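You operate a simulated robot arm through the tools that you are given. There is no shell and no other tool.

You are at the controls of a simulated robot arm. One attempt, no reset.

TASK
Tape the white flat lead down and roll both strips free of bubbles.
Fine: blue strip on the end marks, green strip on the inner marks; the red roller goes back in its place. Set down upright: red roller. What is to be rubbed or washed off counts as gone when no trace of it is left.

The check looks at the end state, three seconds after you hand in, the way a careful person would. Anything else that was tipped, shoved, dropped, spilled or broken makes it a failure.

THE ROBOT
A 7-joint arm with a two-finger parallel gripper, fixed in place. Base frame: the origin is at the foot of the arm, x ahead of it, y to its left, z up. Readings come in m, degrees, newtons and seconds.
Its first joint turns from -149.0 to 149.0 degrees. Payload 3.43 kg.
Tool frame: the origin (TCP) lies between the finger pads and is the grasp point; the fingertips stand 0.03 m ahead of it; z points along the fingers, y is the line along which they close. Largest opening 0.094 m; finger width 0.028, thickness 0.01; the body of the gripper, 0.05 by 0.096 m, starts 0.055 m behind the TCP.
Orientation is told as [roll, pitch, yaw] about the base's x, y, z axes, in that order, counted from this pose: with the fingers straight down and closing along the base's y, the tool's x points along the base's -x, its y along +y and its z along -z.

THE INTERFACE
- The arm moves only by the tool jog_arm. Its arguments are lists of equal length, an entry for each row: "angular": the turn, a rotation vector about the base's x, y, z in degrees, a list of three; "offset": the shift along the base's x, y, z in m, a list of three; "hand": the finger opening in m, from 0 to 0.094. In form: {"angular": [[ax, ay, az], ...], "offset": [[dx, dy, dz], ...], "hand": [hand, ...]}. A call has 1 to 20 rows; each row shifts and turns the commanded pose from where the row before left it. A row lasts 0.2 s, in which the tool goes at most 0.05 m and 8.6 degrees; a call with a longer step from one row to the next is refused whole, and so is a gripper value outside its range. Where a pose cannot be reached the arm comes as near as it can. A force on the tool above 80 N (or 10 N above the force at the start of the call, whichever is more), or a blocked arm, ends the call early, and 0.2 s more pass. Each finger travels about 0.045 m/s and halts on what it meets, pressing with about 31 N; the grip force reading is that of the motor and also rises with nothing between the fingers. The clock runs only during rows and for 0.2 s after the last one: add rows that do not move to give the fingers time. It gives the time, the measured TCP pose, the force on the tool (base axes), the opening and the grip force at its end, in the units of the frame above (readings bear some noise), with the torque about the TCP (base axes, N m) and any sound that the robot's microphone picked up.
- Cameras (640 x 400 px; columns grow to the right, rows downward): "scene" is fixed at [0.4012, 0.6488, 1.434]; the picture's right is [0.33, 0.94, 0.00], its down [0.75, -0.27, -0.60] and it looks along [-0.57, 0.20, -0.80] (base axes); focal length 267 px, centre (320, 200). "wrist" rides on the gripper at [0.076, 0.014, -0.103] in the tool frame; the picture's right is [-0.18, 0.98, 0.00], its down [-0.75, -0.14, -0.64] and it looks along [-0.63, -0.12, 0.77] (tool axes); focal length 243 px, centre (320, 200). There is no depth. A picture from a camera that has moved, and an enlarged one, comes with that camera's place and axes in the base frame and with its lens.
- snapshot(camera): a new picture of that camera. No time passes.
- inspect(camera, box): a new picture of the part [left, top, right, bottom] of that camera's present view, enlarged. No time passes.
- sign_off(): hands the job in; it is judged then, once.

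Nothing tells you positions but the pictures and the camera data. Unless the task says otherwise, let go and move clear before handing in.

The tools are called after "Request:" as name(argument=value, ...) on one line, values as JSON. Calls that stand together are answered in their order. jog_arm: Moves the arm, as the interface text tells. Its arguments: {"type":"object","properties":{"angular":{"type":"array"},"offset":{"type":"array"},"hand":{"type":"array"}},"required":["angular","offset","hand"]} The other tools are called the same way: snapshot (camera) takes a picture; inspect (camera, box) takes an enlarged picture of a part of a camera's view; sign_off () hands the job in.

At the start:

```text
time_s: 0.0
eef_pos: [-0.1471, 0.6975, 1.0981]
tcp_rot: [-0.1, 0.1, 0.0]
force: [1.0, 0.0, 1.0]
moment: [0.01, 0.01, 0.03]
gripper_width: 0.0939
finger_force: 0.0
```

scene: 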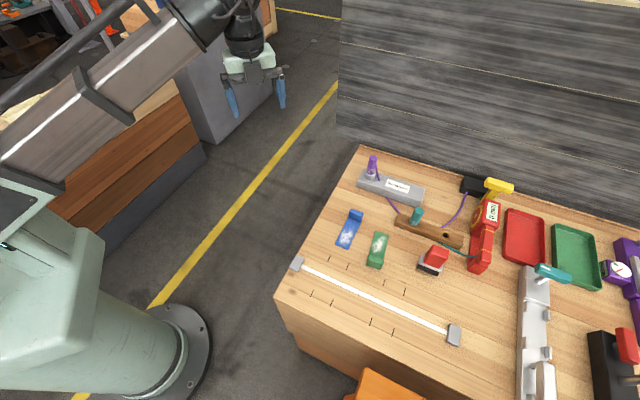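
wrist: 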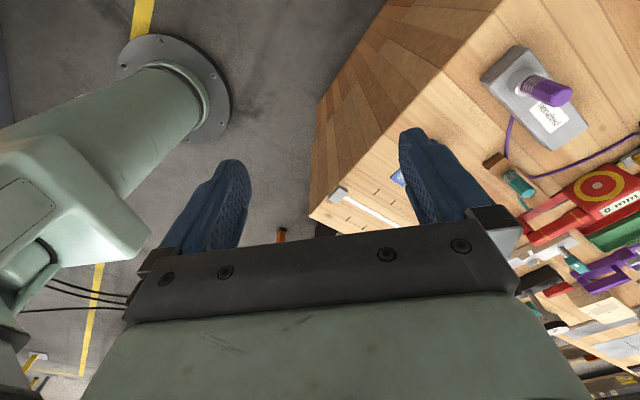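

I see a workbench with a white flat lead between two grey clamps, blue and green strips, a red roller, and various other objects. I'll look closer before moving.

Request:
inspect(camera="scene", box=[270, 190, 480, 350])

Request:
inspect(camera="scene", box=[330, 190, 470, 280])

Request:
inspect(camera="scene", box=[440, 160, 640, 400])

Request:
inspect(camera="scene", box=[280, 240, 400, 340])

Request:
inspect(camera="scene", box=[350, 260, 470, 350])

```text
2.50 times, centred on (375, 270) of scene
camera zoom: at [0.4012, 0.6488, 1.434], right [0.33, 0.94, 0.0], down [0.75, -0.27, -0.6], along [-0.57, 0.2, -0.8], focal length 667 px, centre (182, 25)
```

zoom: 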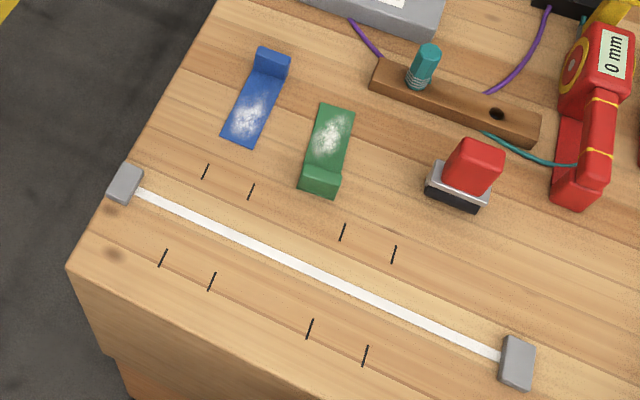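

```text
4.44 times, centred on (400, 235) of scene
camera zoom: at [0.4012, 0.6488, 1.434], right [0.33, 0.94, 0.0], down [0.75, -0.27, -0.6], along [-0.57, 0.2, -0.8], focal length 1186 px, centre (-36, 44)
```

zoom: 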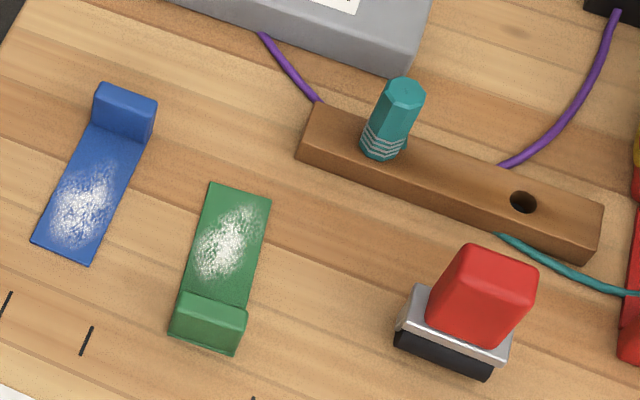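

```text
1.67 times, centred on (540, 280) of scene
camera zoom: at [0.4012, 0.6488, 1.434], right [0.33, 0.94, 0.0], down [0.75, -0.27, -0.6], along [-0.57, 0.2, -0.8], focal length 445 px, centre (-47, 67)
```

zoom: 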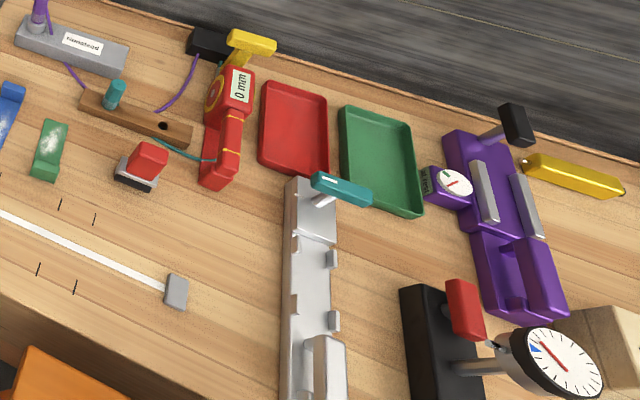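

```text
4.00 times, centred on (340, 290) of scene
camera zoom: at [0.4012, 0.6488, 1.434], right [0.33, 0.94, 0.0], down [0.75, -0.27, -0.6], along [-0.57, 0.2, -0.8], focal length 1068 px, centre (240, -160)
```

zoom: 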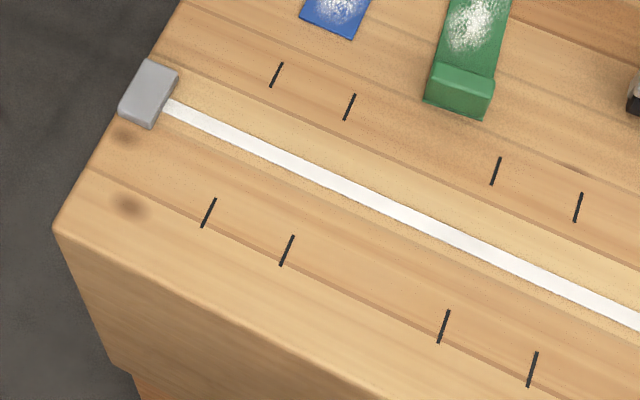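

```text
4.44 times, centred on (410, 305) of scene
camera zoom: at [0.4012, 0.6488, 1.434], right [0.33, 0.94, 0.0], down [0.75, -0.27, -0.6], along [-0.57, 0.2, -0.8], focal length 1186 px, centre (-80, -267)
```

zoom: 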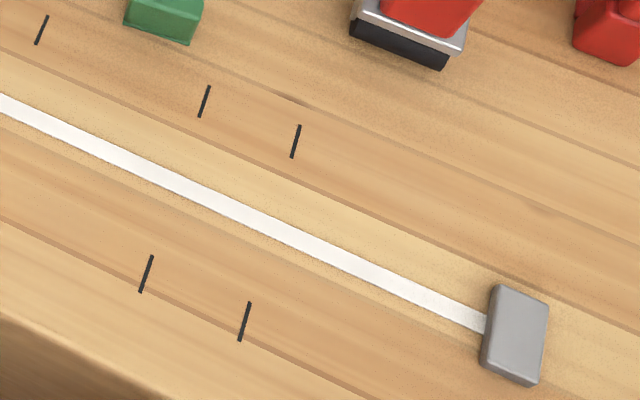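

The lead runs diagonally between two grey clamps, with two mark pairs, one by the left end and one near the middle. The table top is at about z 0.765. I'll bring the wrist camera over the table, turned 45° to line up with the strips, for a better look.

Request:
jog_arm(angular=[[0, 0, 7.5], [0, 0, 7.5], [0, 0, 7.5], [0, 0, 7.5], [0, 0, 7.5], [0, 0, 7.5], [0, 0, 0]], offset=[[0.02, 0.004, -0.01], [0.02, 0.004, -0.01], [0.02, 0.004, -0.01], [0.02, 0.004, -0.01], [0.02, 0.004, -0.01], [0.02, 0.004, -0.01], [0, 0, 0]], hand=[0.094, 0.094, 0.094, 0.094, 0.094, 0.094, 0.094])

Request:
snapshot(camera="wrist")

Request:
snapshot(camera="scene")

```text
time_s: 1.6
eef_pos: [-0.0266, 0.7203, 1.0377]
tcp_rot: [0.0, 0.0, 45.1]
force: [0.4, 0.1, 0.2]
moment: [-0.03, -0.02, -0.02]
gripper_width: 0.0941
finger_force: 0.0
```

```text
taken
camera wrist: at [-0.0901, 0.679, 1.1402], right [-0.57, 0.82, 0.0], down [0.63, 0.43, 0.64], along [0.53, 0.36, -0.77], focal length 243 px, centre (320, 200)
```

wrist: 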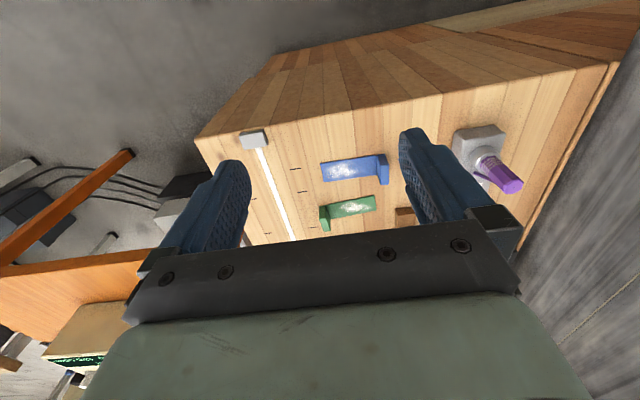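

```text
taken
```

scene: 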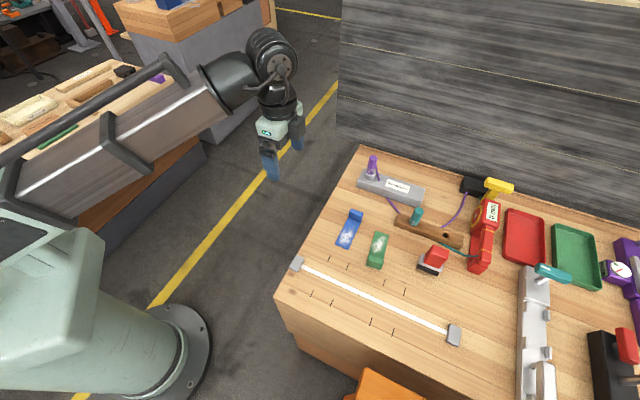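

The wrist camera sees the strips between the fingers. I'm enlarging that view to triangulate.

Request:
inspect(camera="wrist", box=[240, 120, 420, 245])

Request:
inspect(camera="scene", box=[330, 200, 400, 275])

Request:
inspect(camera="scene", box=[405, 230, 465, 285])

```text
3.20 times, centred on (330, 182) of wrist
camera zoom: at [-0.0901, 0.679, 1.1402], right [-0.57, 0.82, 0.0], down [0.63, 0.43, 0.64], along [0.53, 0.36, -0.77], focal length 776 px, centre (288, 256)
```

zoom: 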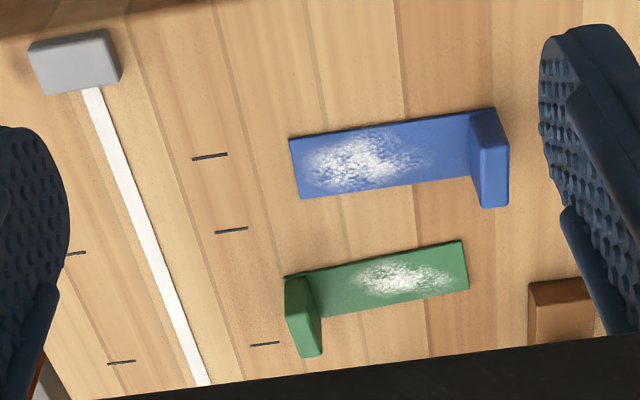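

```text
5.33 times, centred on (365, 238) of scene
camera zoom: at [0.4012, 0.6488, 1.434], right [0.33, 0.94, 0.0], down [0.75, -0.27, -0.6], along [-0.57, 0.2, -0.8], focal length 1424 px, centre (80, 0)
```

zoom: 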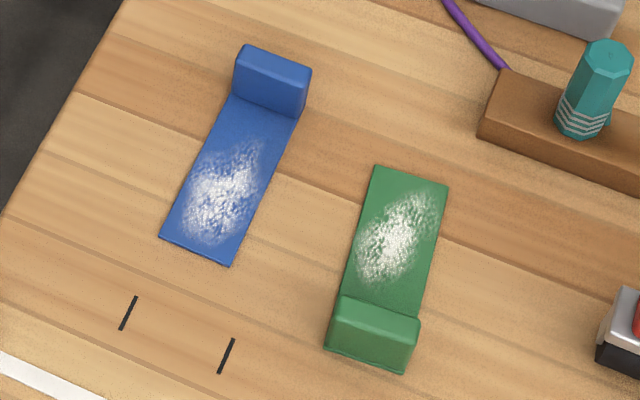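

```text
7.27 times, centred on (435, 258) of scene
camera zoom: at [0.4012, 0.6488, 1.434], right [0.33, 0.94, 0.0], down [0.75, -0.27, -0.6], along [-0.57, 0.2, -0.8], focal length 1941 px, centre (-516, -218)
```

zoom: 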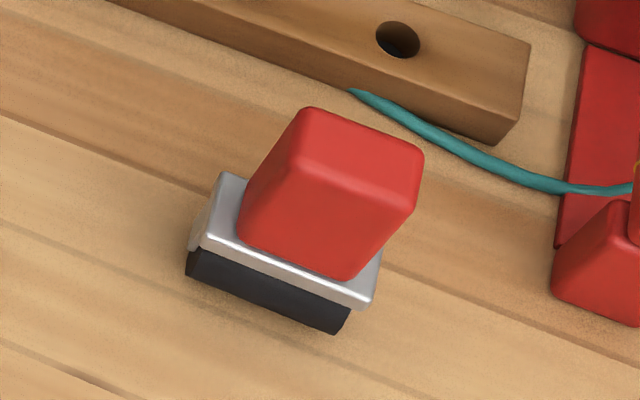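

The table top triangulates to z ≈ 0.777. The strips are about 0.11 × 0.038 m, each with an upright tab about 0.03 m tall, and green is turned about 6° off the mark direction. Next I'll go above the blue tab and check the alignment.

Request:
jog_arm(angular=[[0, 0, 0], [0, 0, 0], [0, 0, 0], [0, 0, 0], [0, 0, 0], [0, 0, 0], [0, 0, 0]], offset=[[0.0098, 0.028, -0.023], [0.0098, 0.028, -0.023], [0.0098, 0.028, -0.023], [0.0098, 0.028, -0.023], [0.0098, 0.028, -0.023], [0.0096, 0.028, -0.023], [0, 0, 0]], hand=[0.094, 0.094, 0.094, 0.094, 0.094, 0.094, 0.094])

Request:
snapshot(camera="wrist")

Request:
inspect(camera="wrist", box=[220, 40, 420, 240])

```text
time_s: 3.2
eef_pos: [0.0308, 0.8901, 0.8972]
tcp_rot: [0.0, 0.0, 45.0]
force: [-0.6, 0.2, -0.3]
moment: [0.01, -0.03, 0.01]
gripper_width: 0.0941
finger_force: 0.2
```

```text
taken
camera wrist: at [-0.0318, 0.8468, 1.001], right [-0.57, 0.83, 0.0], down [0.63, 0.43, 0.64], along [0.53, 0.36, -0.77], focal length 243 px, centre (320, 200)
```

wrist: 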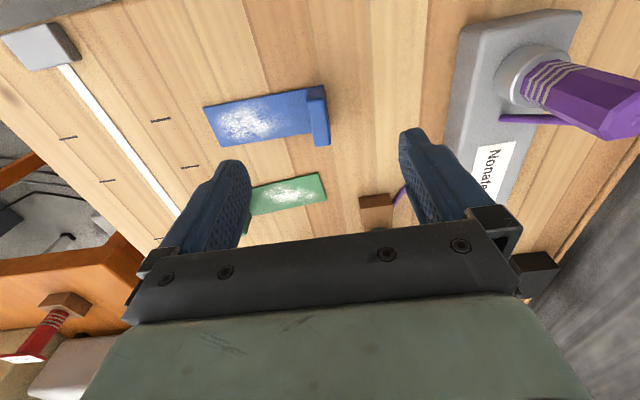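

```text
2.00 times, centred on (320, 140) of wrist
camera zoom: at [-0.0318, 0.8468, 1.001], right [-0.57, 0.83, 0.0], down [0.63, 0.43, 0.64], along [0.53, 0.36, -0.77], focal length 485 px, centre (320, 320)
```

zoom: 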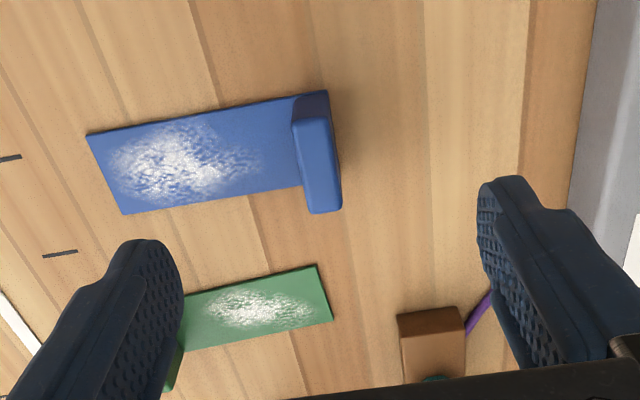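

The TCP sits almost exactly above the blue tab. I'll descend with the fingers straddling its thickness.

Request:
jog_arm(angular=[[0, 0, 0], [0, 0, 0], [0, 0, 0], [0, 0, 0], [0, 0, 0], [0, 0, 0]], offset=[[0.0015, 0.002, 0], [0, 0, -0.02], [0, 0, -0.02], [0, 0, -0.02], [0, 0, -0.02], [0, 0, 0]], hand=[0.05, 0.05, 0.05, 0.05, 0.05, 0.05])

Request:
snapshot(camera="wrist")

Request:
inspect(camera="scene", box=[310, 170, 400, 260])

```text
time_s: 4.6
eef_pos: [0.0314, 0.893, 0.8186]
tcp_rot: [0.0, 0.0, 45.1]
force: [0.7, -0.3, 0.5]
moment: [0.03, 0.02, 0.03]
gripper_width: 0.05
finger_force: 0.1
```

```text
taken
camera wrist: at [-0.0311, 0.8497, 0.9215], right [-0.56, 0.83, 0.0], down [0.63, 0.43, 0.64], along [0.53, 0.36, -0.77], focal length 243 px, centre (320, 200)
```

wrist: 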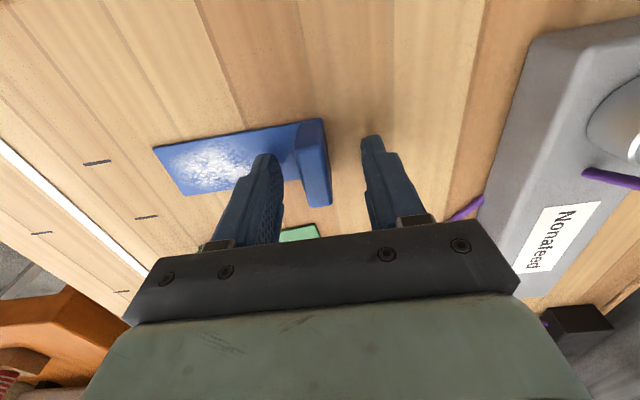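

```text
4.44 times, centred on (355, 215) of scene
camera zoom: at [0.4012, 0.6488, 1.434], right [0.33, 0.94, 0.0], down [0.75, -0.27, -0.6], along [-0.57, 0.2, -0.8], focal length 1186 px, centre (164, 133)
```

zoom: 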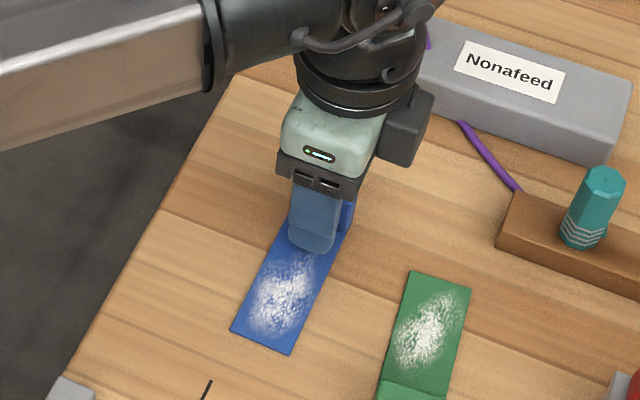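

Both fingers straddle the tab. I'll go down a little more and close.

Request:
jog_arm(angular=[[0, 0, 0], [0, 0, 0], [0, 0, 0], [0, 0, 0], [0, 0, 0], [0, 0, 0]], offset=[[0, 0, -0.004], [0, 0, 0], [0, 0, 0], [0, 0, 0], [0, 0, 0], [0, 0, 0]], hand=[0.05, 0.03, 0.01, 0.0, 0.0, 0.0])

Request:
snapshot(camera="wrist")

Request:
inspect(camera="scene", box=[310, 170, 400, 260])

```text
time_s: 6.0
eef_pos: [0.0324, 0.8937, 0.8153]
tcp_rot: [0.1, 0.1, 45.0]
force: [0.4, 0.2, 0.9]
moment: [-0.02, -0.05, 0.02]
gripper_width: 0.0186
finger_force: 31.1
```

```text
taken
camera wrist: at [-0.0303, 0.85, 0.918], right [-0.56, 0.83, 0.0], down [0.63, 0.43, 0.64], along [0.53, 0.36, -0.77], focal length 243 px, centre (320, 200)
```

wrist: 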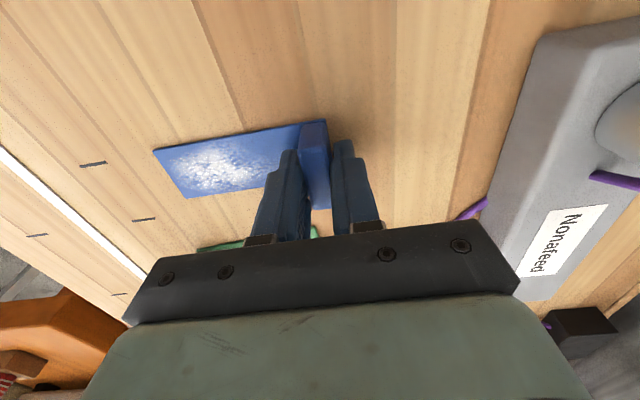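

```text
4.44 times, centred on (355, 215) of scene
camera zoom: at [0.4012, 0.6488, 1.434], right [0.33, 0.94, 0.0], down [0.75, -0.27, -0.6], along [-0.57, 0.2, -0.8], focal length 1186 px, centre (164, 133)
```

zoom: 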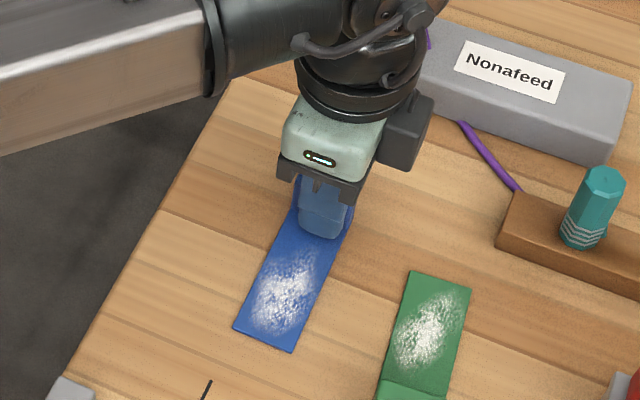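

The blue tab is gripped. I'll lift it, carry it across to the end marks and hover there to check the alignment.

Request:
jog_arm(angular=[[0, 0, 0], [0, 0, 0], [0, 0, 0], [0, 0, 0], [0, 0, 0], [0, 0, 0], [0, 0, 0], [0, 0, 0], [0, 0, 0]], offset=[[0, 0, 0.015], [0, 0, 0.025], [0.0285, -0.0253, 0], [0.0285, -0.0253, 0], [0.0285, -0.0253, 0], [0.0285, -0.0253, 0], [0, 0, -0.015], [0, 0, -0.01], [0, 0, 0]], hand=[0.0, 0.0, 0.0, 0.0, 0.0, 0.0, 0.0, 0.0, 0.0])

Request:
snapshot(camera="wrist")

Request:
inspect(camera="scene", box=[280, 220, 400, 320])

```text
time_s: 8.0
eef_pos: [0.1458, 0.7914, 0.8305]
tcp_rot: [0.0, -0.1, 45.0]
force: [-0.8, -0.1, 0.0]
moment: [0.02, 0.01, -0.02]
gripper_width: 0.0002
finger_force: 30.7
```

```text
taken
camera wrist: at [0.0827, 0.7482, 0.9324], right [-0.56, 0.83, 0.0], down [0.63, 0.43, 0.64], along [0.53, 0.36, -0.77], focal length 243 px, centre (320, 200)
```

wrist: 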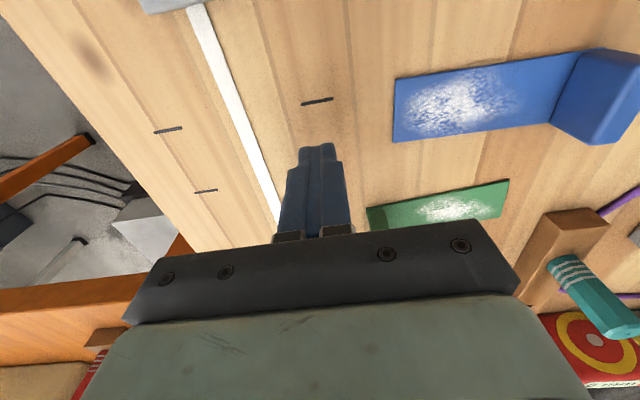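

```text
4.00 times, centred on (340, 270) of scene
camera zoom: at [0.4012, 0.6488, 1.434], right [0.33, 0.94, 0.0], down [0.75, -0.27, -0.6], along [-0.57, 0.2, -0.8], focal length 1068 px, centre (240, -80)
```

zoom: 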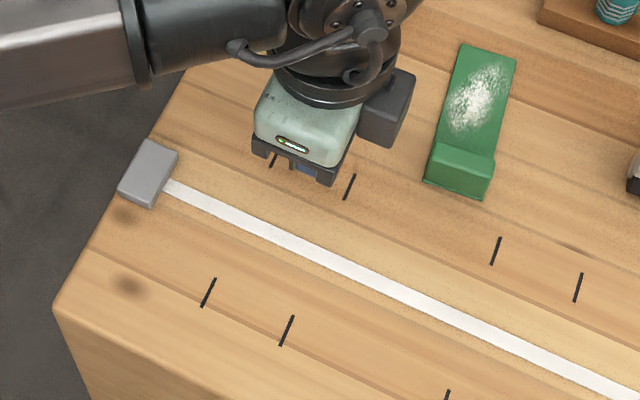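

The gripper came away empty and the blue strip stayed on the table. I'll check how it lies before trying again.

Request:
inspect(camera="wrist", box=[360, 30, 640, 240])

Request:
jog_arm(angular=[[0, 0, 0], [0, 0, 0], [0, 0, 0], [0, 0, 0], [0, 0, 0], [0, 0, 0]], offset=[[0, 0, 0.03], [-0.015, -0.025, 0.03], [-0.02, -0.025, 0.03], [-0.02, -0.025, 0.03], [-0.02, -0.02, 0.0], [0, 0, 0]], hand=[0.03, 0.06, 0.094, 0.094, 0.094, 0.094])

Request:
inspect(camera="scene", box=[330, 200, 400, 275])

Request:
snapshot(camera="wrist")

```text
1.90 times, centred on (500, 135) of wrist
camera zoom: at [0.0827, 0.7482, 0.9324], right [-0.56, 0.83, 0.0], down [0.63, 0.43, 0.64], along [0.53, 0.36, -0.77], focal length 462 px, centre (-23, 324)
```

zoom: 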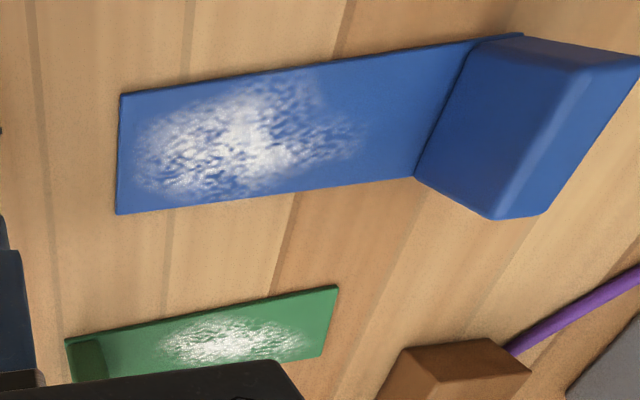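

```text
time_s: 9.4
eef_pos: [0.0726, 0.6954, 0.9512]
tcp_rot: [0.0, 0.0, 45.0]
force: [-0.6, 0.0, 0.1]
moment: [-0.01, 0.04, -0.01]
gripper_width: 0.0939
finger_force: 0.0
```

```text
5.33 times, centred on (365, 238) of scene
camera zoom: at [0.4012, 0.6488, 1.434], right [0.33, 0.94, 0.0], down [0.75, -0.27, -0.6], along [-0.57, 0.2, -0.8], focal length 1424 px, centre (80, 0)
```

zoom: 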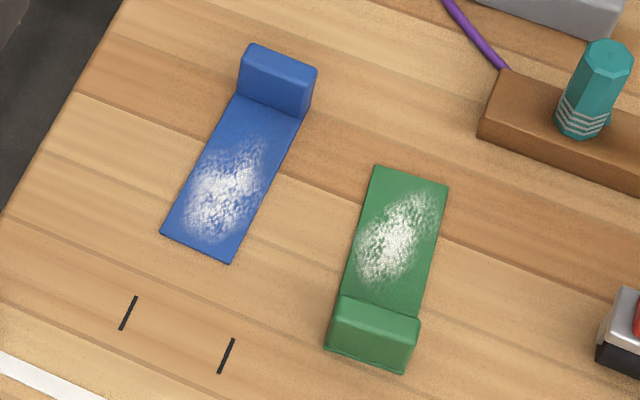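

```text
taken
camera wrist: at [0.0093, 0.6532, 1.0536], right [-0.56, 0.83, 0.0], down [0.63, 0.43, 0.64], along [0.53, 0.36, -0.77], focal length 243 px, centre (320, 200)
```

wrist: 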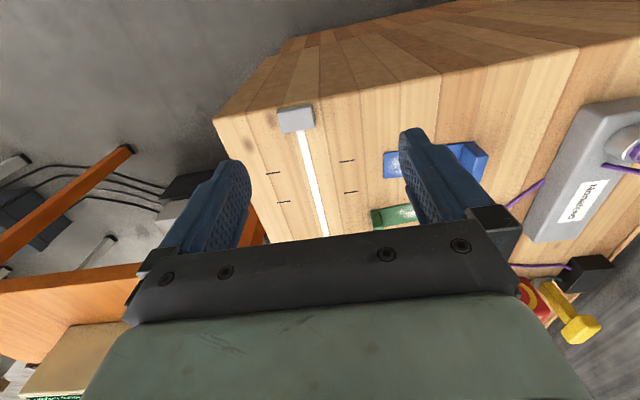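

The blue strip is nearly where it was. The tab stands up to z ≈ 0.809 and is about 0.018 thick, so I'll grip it deeper and lift slowly, watching the force.

Request:
jog_arm(angular=[[0, 0, 0], [0, 0, 0], [0, 0, 0], [0, 0, 0], [0, 0, 0], [0, 0, 0], [0, 0, 0], [0, 0, 0], [0, 0, 0], [0, 0, 0]], offset=[[-0.008, 0.0397, 0], [-0.008, 0.0397, 0], [-0.008, 0.0397, -0.01], [-0.008, 0.0397, -0.02], [-0.008, 0.0395, -0.02], [0, 0, -0.03], [0, 0, -0.03], [0, 0, -0.02], [0, 0, -0.0085], [0, 0, 0]], hand=[0.094, 0.08, 0.06, 0.05, 0.05, 0.05, 0.05, 0.05, 0.05, 0.05])

Request:
snapshot(camera="wrist")

```text
time_s: 11.6
eef_pos: [0.0299, 0.894, 0.8117]
tcp_rot: [0.0, 0.0, 45.0]
force: [0.0, 0.7, 3.4]
moment: [-0.04, -0.06, 0.01]
gripper_width: 0.0502
finger_force: 0.0
```

```text
taken
camera wrist: at [-0.033, 0.8512, 0.9155], right [-0.56, 0.83, 0.0], down [0.63, 0.43, 0.64], along [0.53, 0.36, -0.77], focal length 243 px, centre (320, 200)
```

wrist: 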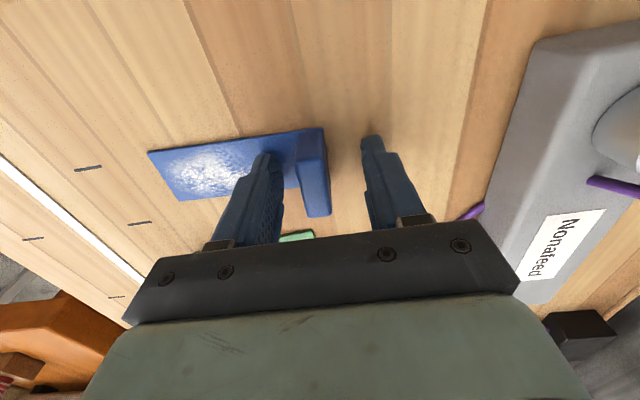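

The fingers straddle the tab with the tips just over the strip. I'll close, hold, and lift by a few millimetres.

Request:
jog_arm(angular=[[0, 0, 0], [0, 0, 0], [0, 0, 0], [0, 0, 0], [0, 0, 0], [0, 0, 0], [0, 0, 0], [0, 0, 0], [0, 0, 0]], offset=[[0.003, 0.003, 0.0005], [0, 0, 0], [0, 0, 0], [0, 0, 0], [0, 0, 0], [0, 0, 0], [0, 0, 0], [0, 0, 0], [0, 0, 0]], hand=[0.05, 0.03, 0.01, 0.0, 0.0, 0.0, 0.0, 0.0, 0.0])

Request:
snapshot(camera="wrist")

Request:
inspect(camera="wrist", box=[230, 110, 390, 240])

Request:
inspect(camera="scene", box=[330, 190, 400, 260])

```text
time_s: 13.6
eef_pos: [0.0316, 0.8971, 0.8132]
tcp_rot: [0.0, -0.1, 45.0]
force: [0.2, -0.5, -0.1]
moment: [0.02, -0.03, 0.02]
gripper_width: 0.0183
finger_force: 30.5
```

```text
taken
camera wrist: at [-0.0298, 0.8548, 0.9166], right [-0.56, 0.83, 0.0], down [0.63, 0.43, 0.64], along [0.53, 0.36, -0.77], focal length 243 px, centre (320, 200)
```

wrist: 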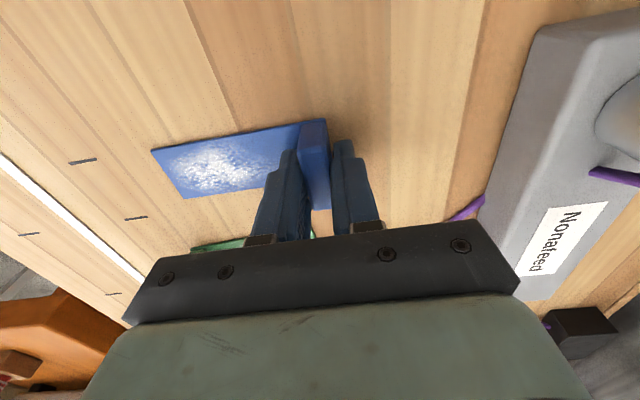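

```text
3.08 times, centred on (310, 175) of wrist
camera zoom: at [-0.0298, 0.8548, 0.9166], right [-0.56, 0.83, 0.0], down [0.63, 0.43, 0.64], along [0.53, 0.36, -0.77], focal length 746 px, centre (351, 277)
```

zoom: 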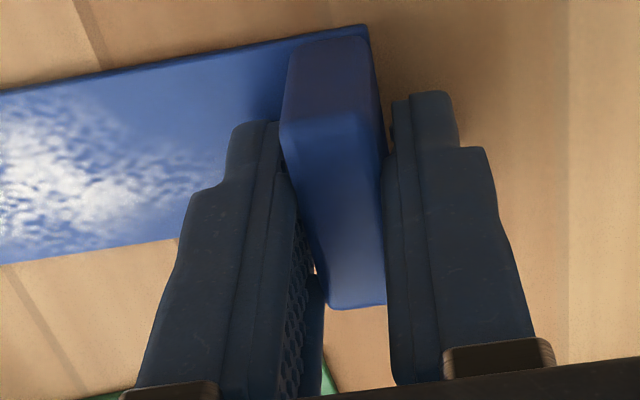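

```text
5.71 times, centred on (365, 225) of scene
camera zoom: at [0.4012, 0.6488, 1.434], right [0.33, 0.94, 0.0], down [0.75, -0.27, -0.6], along [-0.57, 0.2, -0.8], focal length 1525 px, centre (63, 57)
```

zoom: 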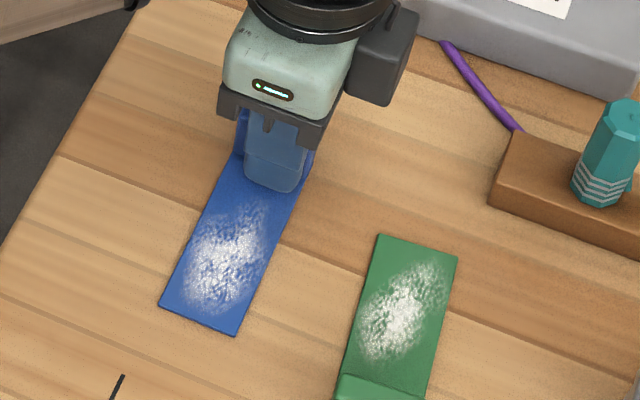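

The grip is firm at 18.3 mm. I'll lift gently in small steps and read the force.

Request:
jog_arm(angular=[[0, 0, 0], [0, 0, 0], [0, 0, 0]], offset=[[0, 0, 0.001], [0, 0, 0.001], [0, 0, 0.001]], hand=[0.0, 0.0, 0.0])

Request:
inspect(camera="wrist", box=[150, 110, 390, 240])

```text
time_s: 14.4
eef_pos: [0.0346, 0.8976, 0.8159]
tcp_rot: [0.0, 0.0, 45.0]
force: [-0.6, -0.4, -0.1]
moment: [-0.02, 0.0, -0.01]
gripper_width: 0.0184
finger_force: 30.9
```

```text
2.67 times, centred on (270, 175) of wrist
camera zoom: at [-0.0279, 0.8545, 0.9193], right [-0.56, 0.83, 0.0], down [0.63, 0.43, 0.64], along [0.53, 0.36, -0.77], focal length 647 px, centre (453, 267)
```

zoom: 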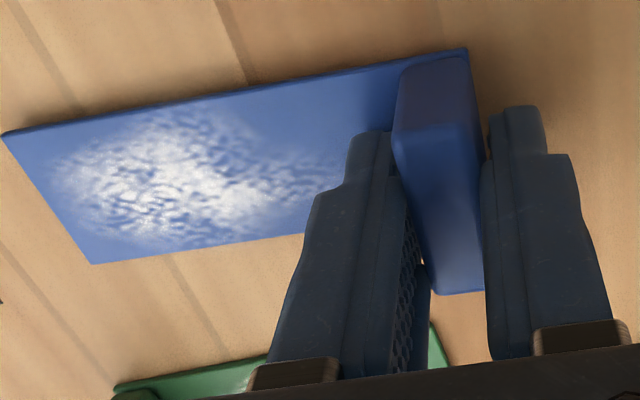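

Request:
jog_arm(angular=[[0, 0, 0], [0, 0, 0], [0, 0, 0], [0, 0, 0]], offset=[[0, 0, 0.002], [0, 0, 0.002], [0, 0, 0.002], [0, 0, 0.002]], hand=[0.0, 0.0, 0.0, 0.0])

Request:
inspect(camera="wrist", box=[150, 110, 390, 240])

Request:
inspect(camera="scene", box=[330, 190, 400, 260])

```text
time_s: 15.4
eef_pos: [0.0344, 0.897, 0.8262]
tcp_rot: [0.0, 0.1, 45.0]
force: [0.5, -1.0, -0.2]
moment: [0.01, -0.02, -0.02]
gripper_width: 0.0185
finger_force: 31.2
```

```text
2.67 times, centred on (270, 175) of wrist
camera zoom: at [-0.0285, 0.8544, 0.9279], right [-0.56, 0.83, 0.0], down [0.63, 0.43, 0.64], along [0.53, 0.36, -0.77], focal length 647 px, centre (453, 267)
```

zoom: 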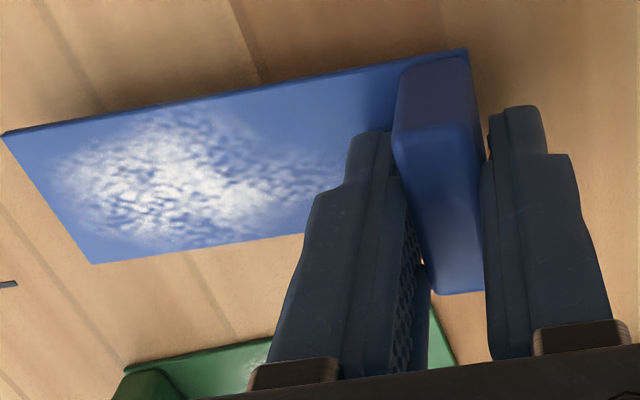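

```text
5.71 times, centred on (365, 225) of scene
camera zoom: at [0.4012, 0.6488, 1.434], right [0.33, 0.94, 0.0], down [0.75, -0.27, -0.6], along [-0.57, 0.2, -0.8], focal length 1525 px, centre (63, 57)
```

zoom: 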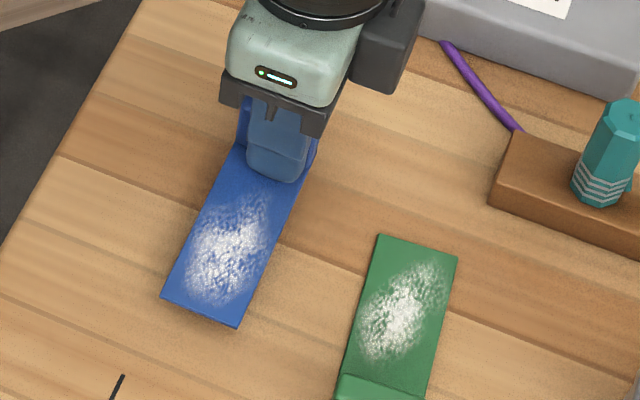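

The strip now lifts with the gripper. I'll carry it gently to the end marks.

Request:
jog_arm(angular=[[0, 0, 0], [0, 0, 0], [0, 0, 0], [0, 0, 0], [0, 0, 0], [0, 0, 0], [0, 0, 0], [0, 0, 0], [0, 0, 0], [0, 0, 0], [0, 0, 0], [0, 0, 0], [0, 0, 0], [0, 0, 0]], offset=[[0, 0, 0.004], [0, 0, 0.006], [0.006, -0.0056, 0], [0.0115, -0.0106, 0], [0.0115, -0.0106, 0], [0.0115, -0.0106, 0], [0.0115, -0.0106, 0], [0.0115, -0.0106, 0], [0.0115, -0.0106, 0], [0.0115, -0.0106, 0], [0.0115, -0.0106, 0], [0.0115, -0.0106, 0], [0.0052, -0.0051, 0], [0, 0, 0]], hand=[0.0, 0.0, 0.0, 0.0, 0.0, 0.0, 0.0, 0.0, 0.0, 0.0, 0.0, 0.0, 0.0, 0.0])

Request:
snapshot(camera="wrist")

Request:
inspect(camera="scene", box=[280, 220, 400, 320])

```text
time_s: 18.4
eef_pos: [0.149, 0.7888, 0.8337]
tcp_rot: [-0.1, 0.0, 45.0]
force: [0.1, -0.5, -1.1]
moment: [0.02, -0.01, -0.01]
gripper_width: 0.0183
finger_force: 30.9
```

```text
taken
camera wrist: at [0.0863, 0.7461, 0.9367], right [-0.56, 0.83, 0.0], down [0.63, 0.43, 0.64], along [0.53, 0.36, -0.77], focal length 243 px, centre (320, 200)
```

wrist: 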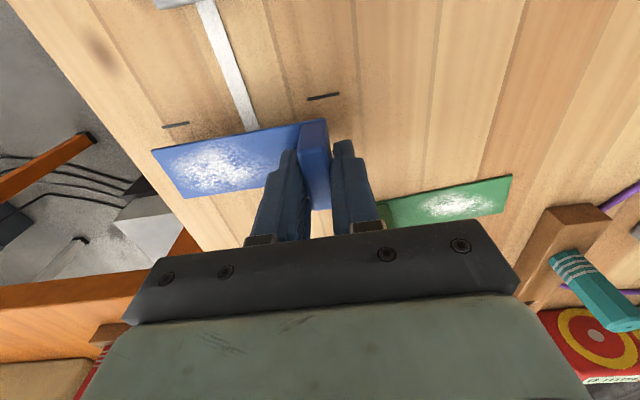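

```text
4.00 times, centred on (340, 270) of scene
camera zoom: at [0.4012, 0.6488, 1.434], right [0.33, 0.94, 0.0], down [0.75, -0.27, -0.6], along [-0.57, 0.2, -0.8], focal length 1068 px, centre (240, -80)
```

zoom: 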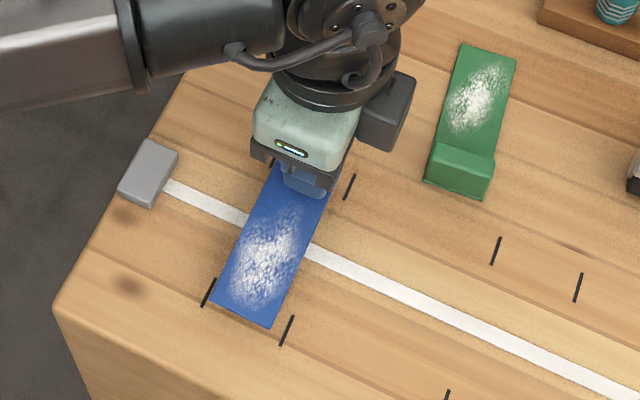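

The strip hovers square between the end marks. I'll lower it most of the way and check again.

Request:
jog_arm(angular=[[0, 0, 0], [0, 0, 0], [0, 0, 0], [0, 0, 0]], offset=[[0, 0, -0.005], [0, 0, -0.005], [0, 0, -0.004], [0, 0, 0]], hand=[0.0, 0.0, 0.0, 0.0])

Request:
snapshot(camera="wrist")

Request:
inspect(camera="scene", box=[310, 245, 370, 315])

Request:
inspect(camera="wrist", box=[140, 80, 380, 210])

```text
time_s: 19.4
eef_pos: [0.1492, 0.791, 0.8197]
tcp_rot: [0.0, 0.0, 45.0]
force: [-0.2, -0.4, 3.1]
moment: [-0.02, 0.02, 0.0]
gripper_width: 0.0183
finger_force: 30.8
```

```text
taken
camera wrist: at [0.0861, 0.7483, 0.9228], right [-0.56, 0.83, 0.0], down [0.63, 0.43, 0.64], along [0.53, 0.36, -0.77], focal length 243 px, centre (320, 200)
```

wrist: 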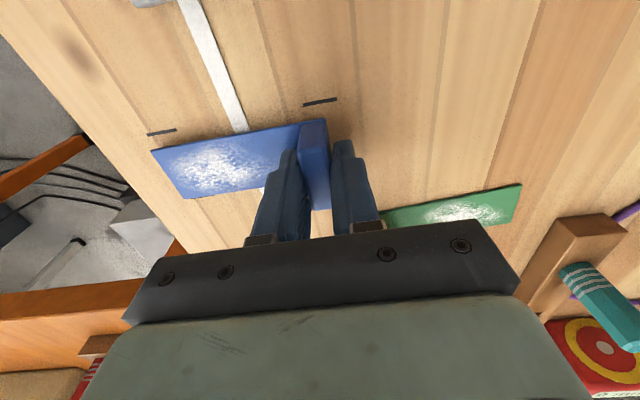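

```text
5.71 times, centred on (340, 280) of scene
camera zoom: at [0.4012, 0.6488, 1.434], right [0.33, 0.94, 0.0], down [0.75, -0.27, -0.6], along [-0.57, 0.2, -0.8], focal length 1525 px, centre (206, -257)
```

zoom: 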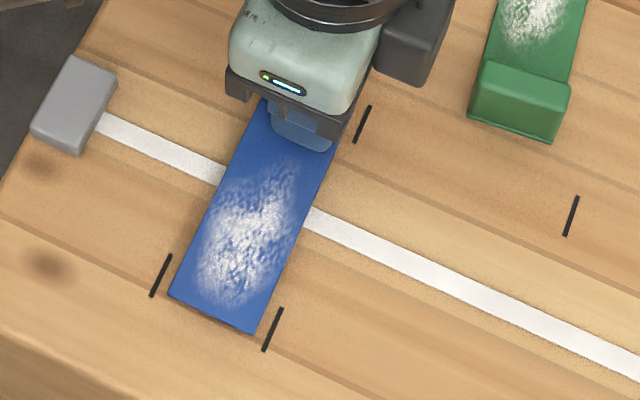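

```text
2.67 times, centred on (260, 145) of wrist
camera zoom: at [0.0861, 0.7483, 0.9228], right [-0.56, 0.83, 0.0], down [0.63, 0.43, 0.64], along [0.53, 0.36, -0.77], focal length 647 px, centre (480, 347)
```

zoom: 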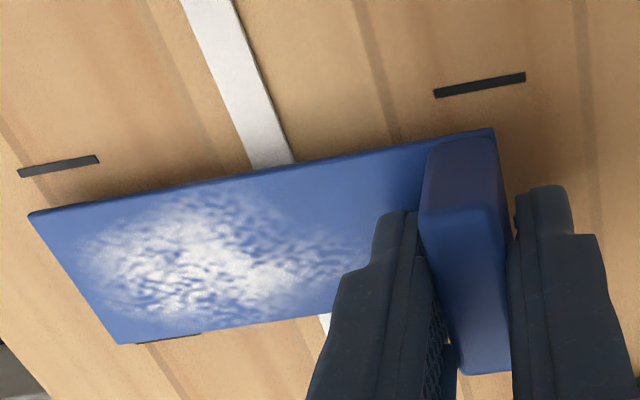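

The strip is about 3 mm too far toward the table edge. I'll correct that and set it down gently.

Request:
jog_arm(angular=[[0, 0, 0], [0, 0, 0], [0, 0, 0], [0, 0, 0], [0, 0, 0]], offset=[[-0.0024, 0.0019, 0], [0, 0, -0.0015], [0, 0, -0.0015], [0, 0, -0.001], [0, 0, 0]], hand=[0.0, 0.0, 0.0, 0.0, 0.0])

Request:
inspect(camera="scene", box=[310, 245, 370, 315])

Request:
inspect(camera="wrist", box=[140, 80, 380, 210])

```text
time_s: 20.6
eef_pos: [0.148, 0.7932, 0.8163]
tcp_rot: [0.0, -0.2, 44.9]
force: [16.4, -17.8, 49.3]
moment: [-0.55, -0.31, -0.01]
gripper_width: 0.0184
finger_force: 31.1
```

```text
5.71 times, centred on (340, 280) of scene
camera zoom: at [0.4012, 0.6488, 1.434], right [0.33, 0.94, 0.0], down [0.75, -0.27, -0.6], along [-0.57, 0.2, -0.8], focal length 1525 px, centre (206, -257)
```

zoom: 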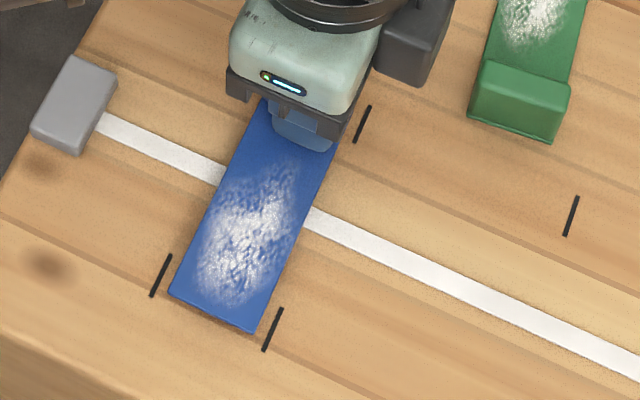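

```text
2.67 times, centred on (260, 145) of wrist
camera zoom: at [0.0852, 0.7489, 0.9203], right [-0.56, 0.83, 0.0], down [0.63, 0.43, 0.64], along [0.53, 0.36, -0.76], focal length 647 px, centre (480, 347)
```

zoom: 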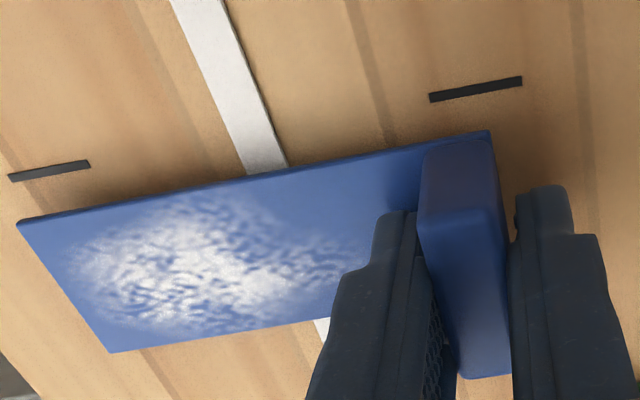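

The strip touched down sooner than I expected, and it is holding by friction or tack. I'll ease the pressure and see where it sits.

Request:
jog_arm(angular=[[0, 0, 0], [0, 0, 0], [0, 0, 0]], offset=[[0, 0, 0.0015], [0, 0, 0.0015], [0, 0, 0.0015]], hand=[0.0, 0.0, 0.0])

Request:
inspect(camera="scene", box=[310, 245, 370, 315])

Request:
inspect(camera="wrist", box=[140, 80, 380, 210])

```text
time_s: 21.4
eef_pos: [0.1484, 0.7923, 0.8182]
tcp_rot: [-0.3, -0.2, 45.0]
force: [29.7, -15.6, -1.6]
moment: [0.37, -0.09, 0.27]
gripper_width: 0.0183
finger_force: 30.7
```

```text
5.71 times, centred on (340, 280) of scene
camera zoom: at [0.4012, 0.6488, 1.434], right [0.33, 0.94, 0.0], down [0.75, -0.27, -0.6], along [-0.57, 0.2, -0.8], focal length 1525 px, centre (206, -257)
```

zoom: 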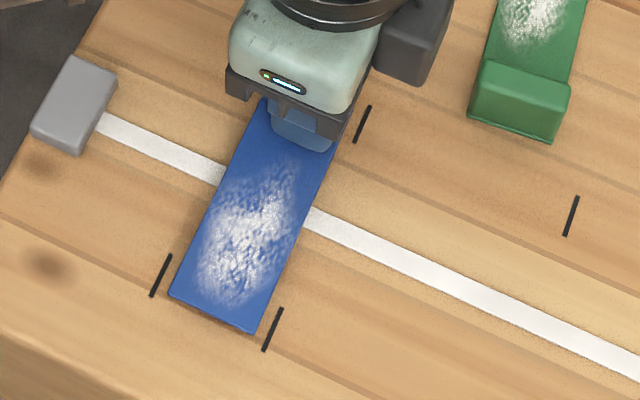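

```text
2.67 times, centred on (260, 145) of wrist
camera zoom: at [0.0849, 0.7489, 0.9209], right [-0.56, 0.83, 0.0], down [0.63, 0.43, 0.64], along [0.53, 0.36, -0.76], focal length 647 px, centre (480, 347)
```

zoom: 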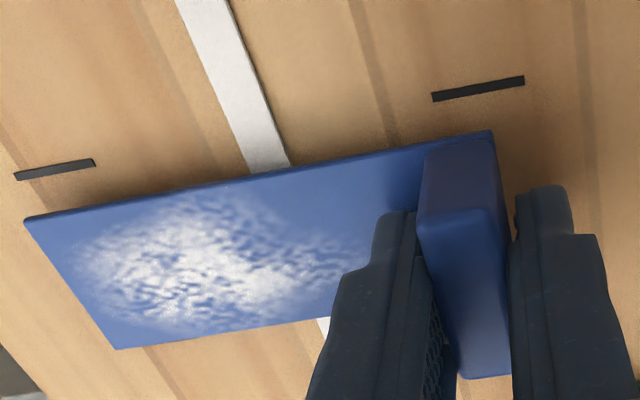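

The blue strip has bonded across the lead between the end marks, its end on the edge marks to within about 3 mm. I'll release it, back off straight up, and move above the green tab with the hand turned to its angle.

Request:
jog_arm(angular=[[0, 0, 0], [0, 0, 0], [0, 0, 0], [0, 0, 0], [0, 0, 0], [0, 0, 0], [0, 0, 3], [0, 0, 3], [0, 0, 0], [0, 0, 0]], offset=[[0.0024, -0.0019, 0], [0, 0, 0], [0, 0, 0], [0, 0, 0], [0, 0, 0.0394], [0, 0, 0.04], [0.0101, 0.0298, 0], [0.0101, 0.0298, 0], [0.0101, 0.0299, 0], [0, 0, 0]], hand=[0.0, 0.02, 0.05, 0.05, 0.05, 0.06, 0.094, 0.094, 0.094, 0.094])

Request:
snapshot(camera="wrist")

Request:
inspect(camera="scene", box=[290, 240, 380, 315])

Request:
inspect(camera="wrist", box=[220, 40, 420, 240])

```text
time_s: 23.6
eef_pos: [0.1799, 0.8813, 0.9006]
tcp_rot: [0.0, -0.1, 51.0]
force: [0.3, 0.3, 0.0]
moment: [0.02, 0.03, 0.04]
gripper_width: 0.094
finger_force: 0.1
```

```text
taken
camera wrist: at [0.1219, 0.8315, 1.0023], right [-0.65, 0.76, 0.0], down [0.58, 0.5, 0.64], along [0.49, 0.42, -0.77], focal length 243 px, centre (320, 200)
```

wrist: 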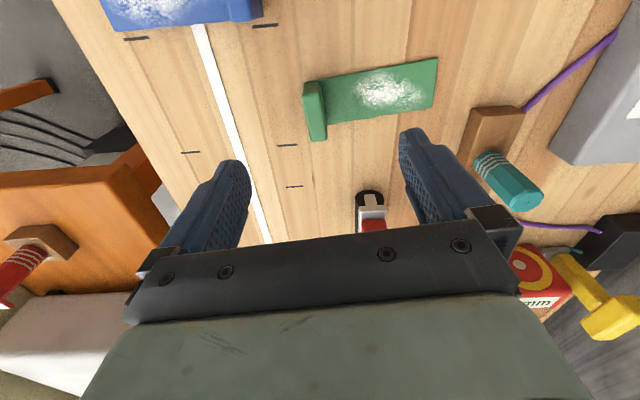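

```text
5.33 times, centred on (335, 278) of scene
camera zoom: at [0.4012, 0.6488, 1.434], right [0.33, 0.94, 0.0], down [0.75, -0.27, -0.6], along [-0.57, 0.2, -0.8], focal length 1424 px, centre (240, -213)
```

zoom: 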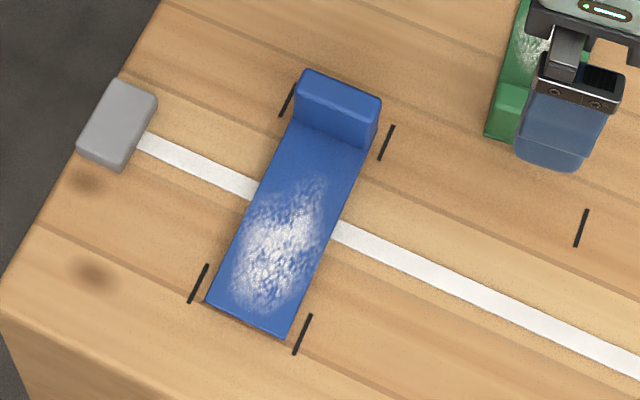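

```text
2.00 times, centred on (320, 140) of wrist
camera zoom: at [0.1219, 0.8315, 1.0023], right [-0.65, 0.76, 0.0], down [0.58, 0.5, 0.64], along [0.49, 0.42, -0.77], focal length 485 px, centre (320, 320)
```

zoom: 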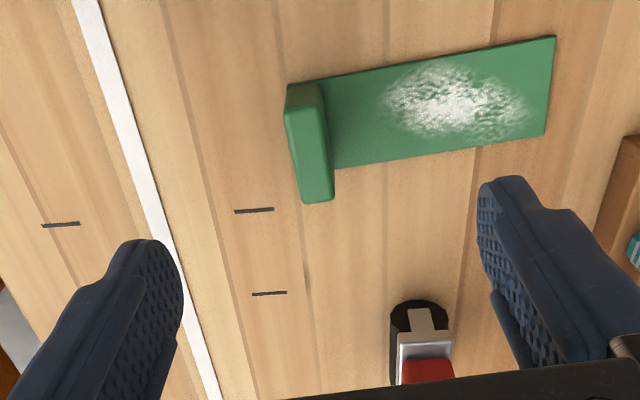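

Blue sits neatly between its marks. I'll now descend on the green tab, shifted about 3 mm to centre on it.

Request:
jog_arm(angular=[[0, 0, 0], [0, 0, 0], [0, 0, 0], [0, 0, 0], [0, 0, 0], [0, 0, 0], [0, 0, 0]], offset=[[-0.001, -0.003, 0], [0, 0, -0.02], [0, 0, -0.02], [0, 0, -0.02], [0, 0, -0.02], [0, 0, -0.007], [0, 0, 0]], hand=[0.06, 0.05, 0.05, 0.05, 0.05, 0.05, 0.05])

Request:
snapshot(camera="wrist")

Request:
inspect(camera="scene", box=[350, 215, 420, 285])

```text
time_s: 25.2
eef_pos: [0.1769, 0.879, 0.8144]
tcp_rot: [0.1, 0.0, 51.1]
force: [0.1, 0.1, 0.1]
moment: [-0.03, 0.01, 0.0]
gripper_width: 0.0502
finger_force: 0.1
```

```text
taken
camera wrist: at [0.1191, 0.8292, 0.9159], right [-0.65, 0.76, 0.0], down [0.58, 0.5, 0.64], along [0.49, 0.42, -0.77], focal length 243 px, centre (320, 200)
```

wrist: 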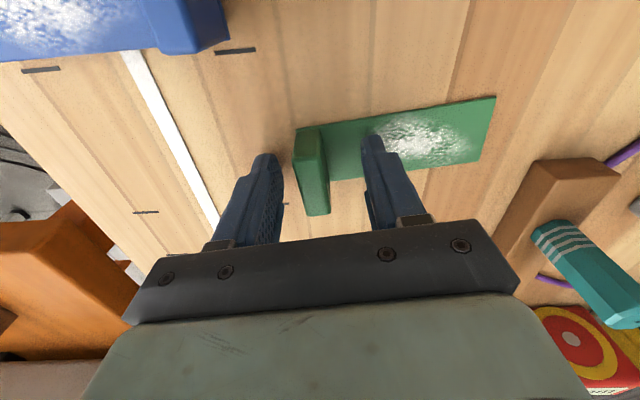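

```text
5.71 times, centred on (385, 250) of scene
camera zoom: at [0.4012, 0.6488, 1.434], right [0.33, 0.94, 0.0], down [0.75, -0.27, -0.6], along [-0.57, 0.2, -0.8], focal length 1525 px, centre (-51, -86)
```

zoom: 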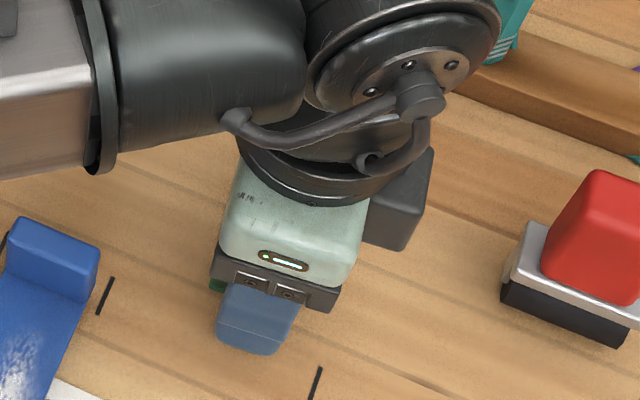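

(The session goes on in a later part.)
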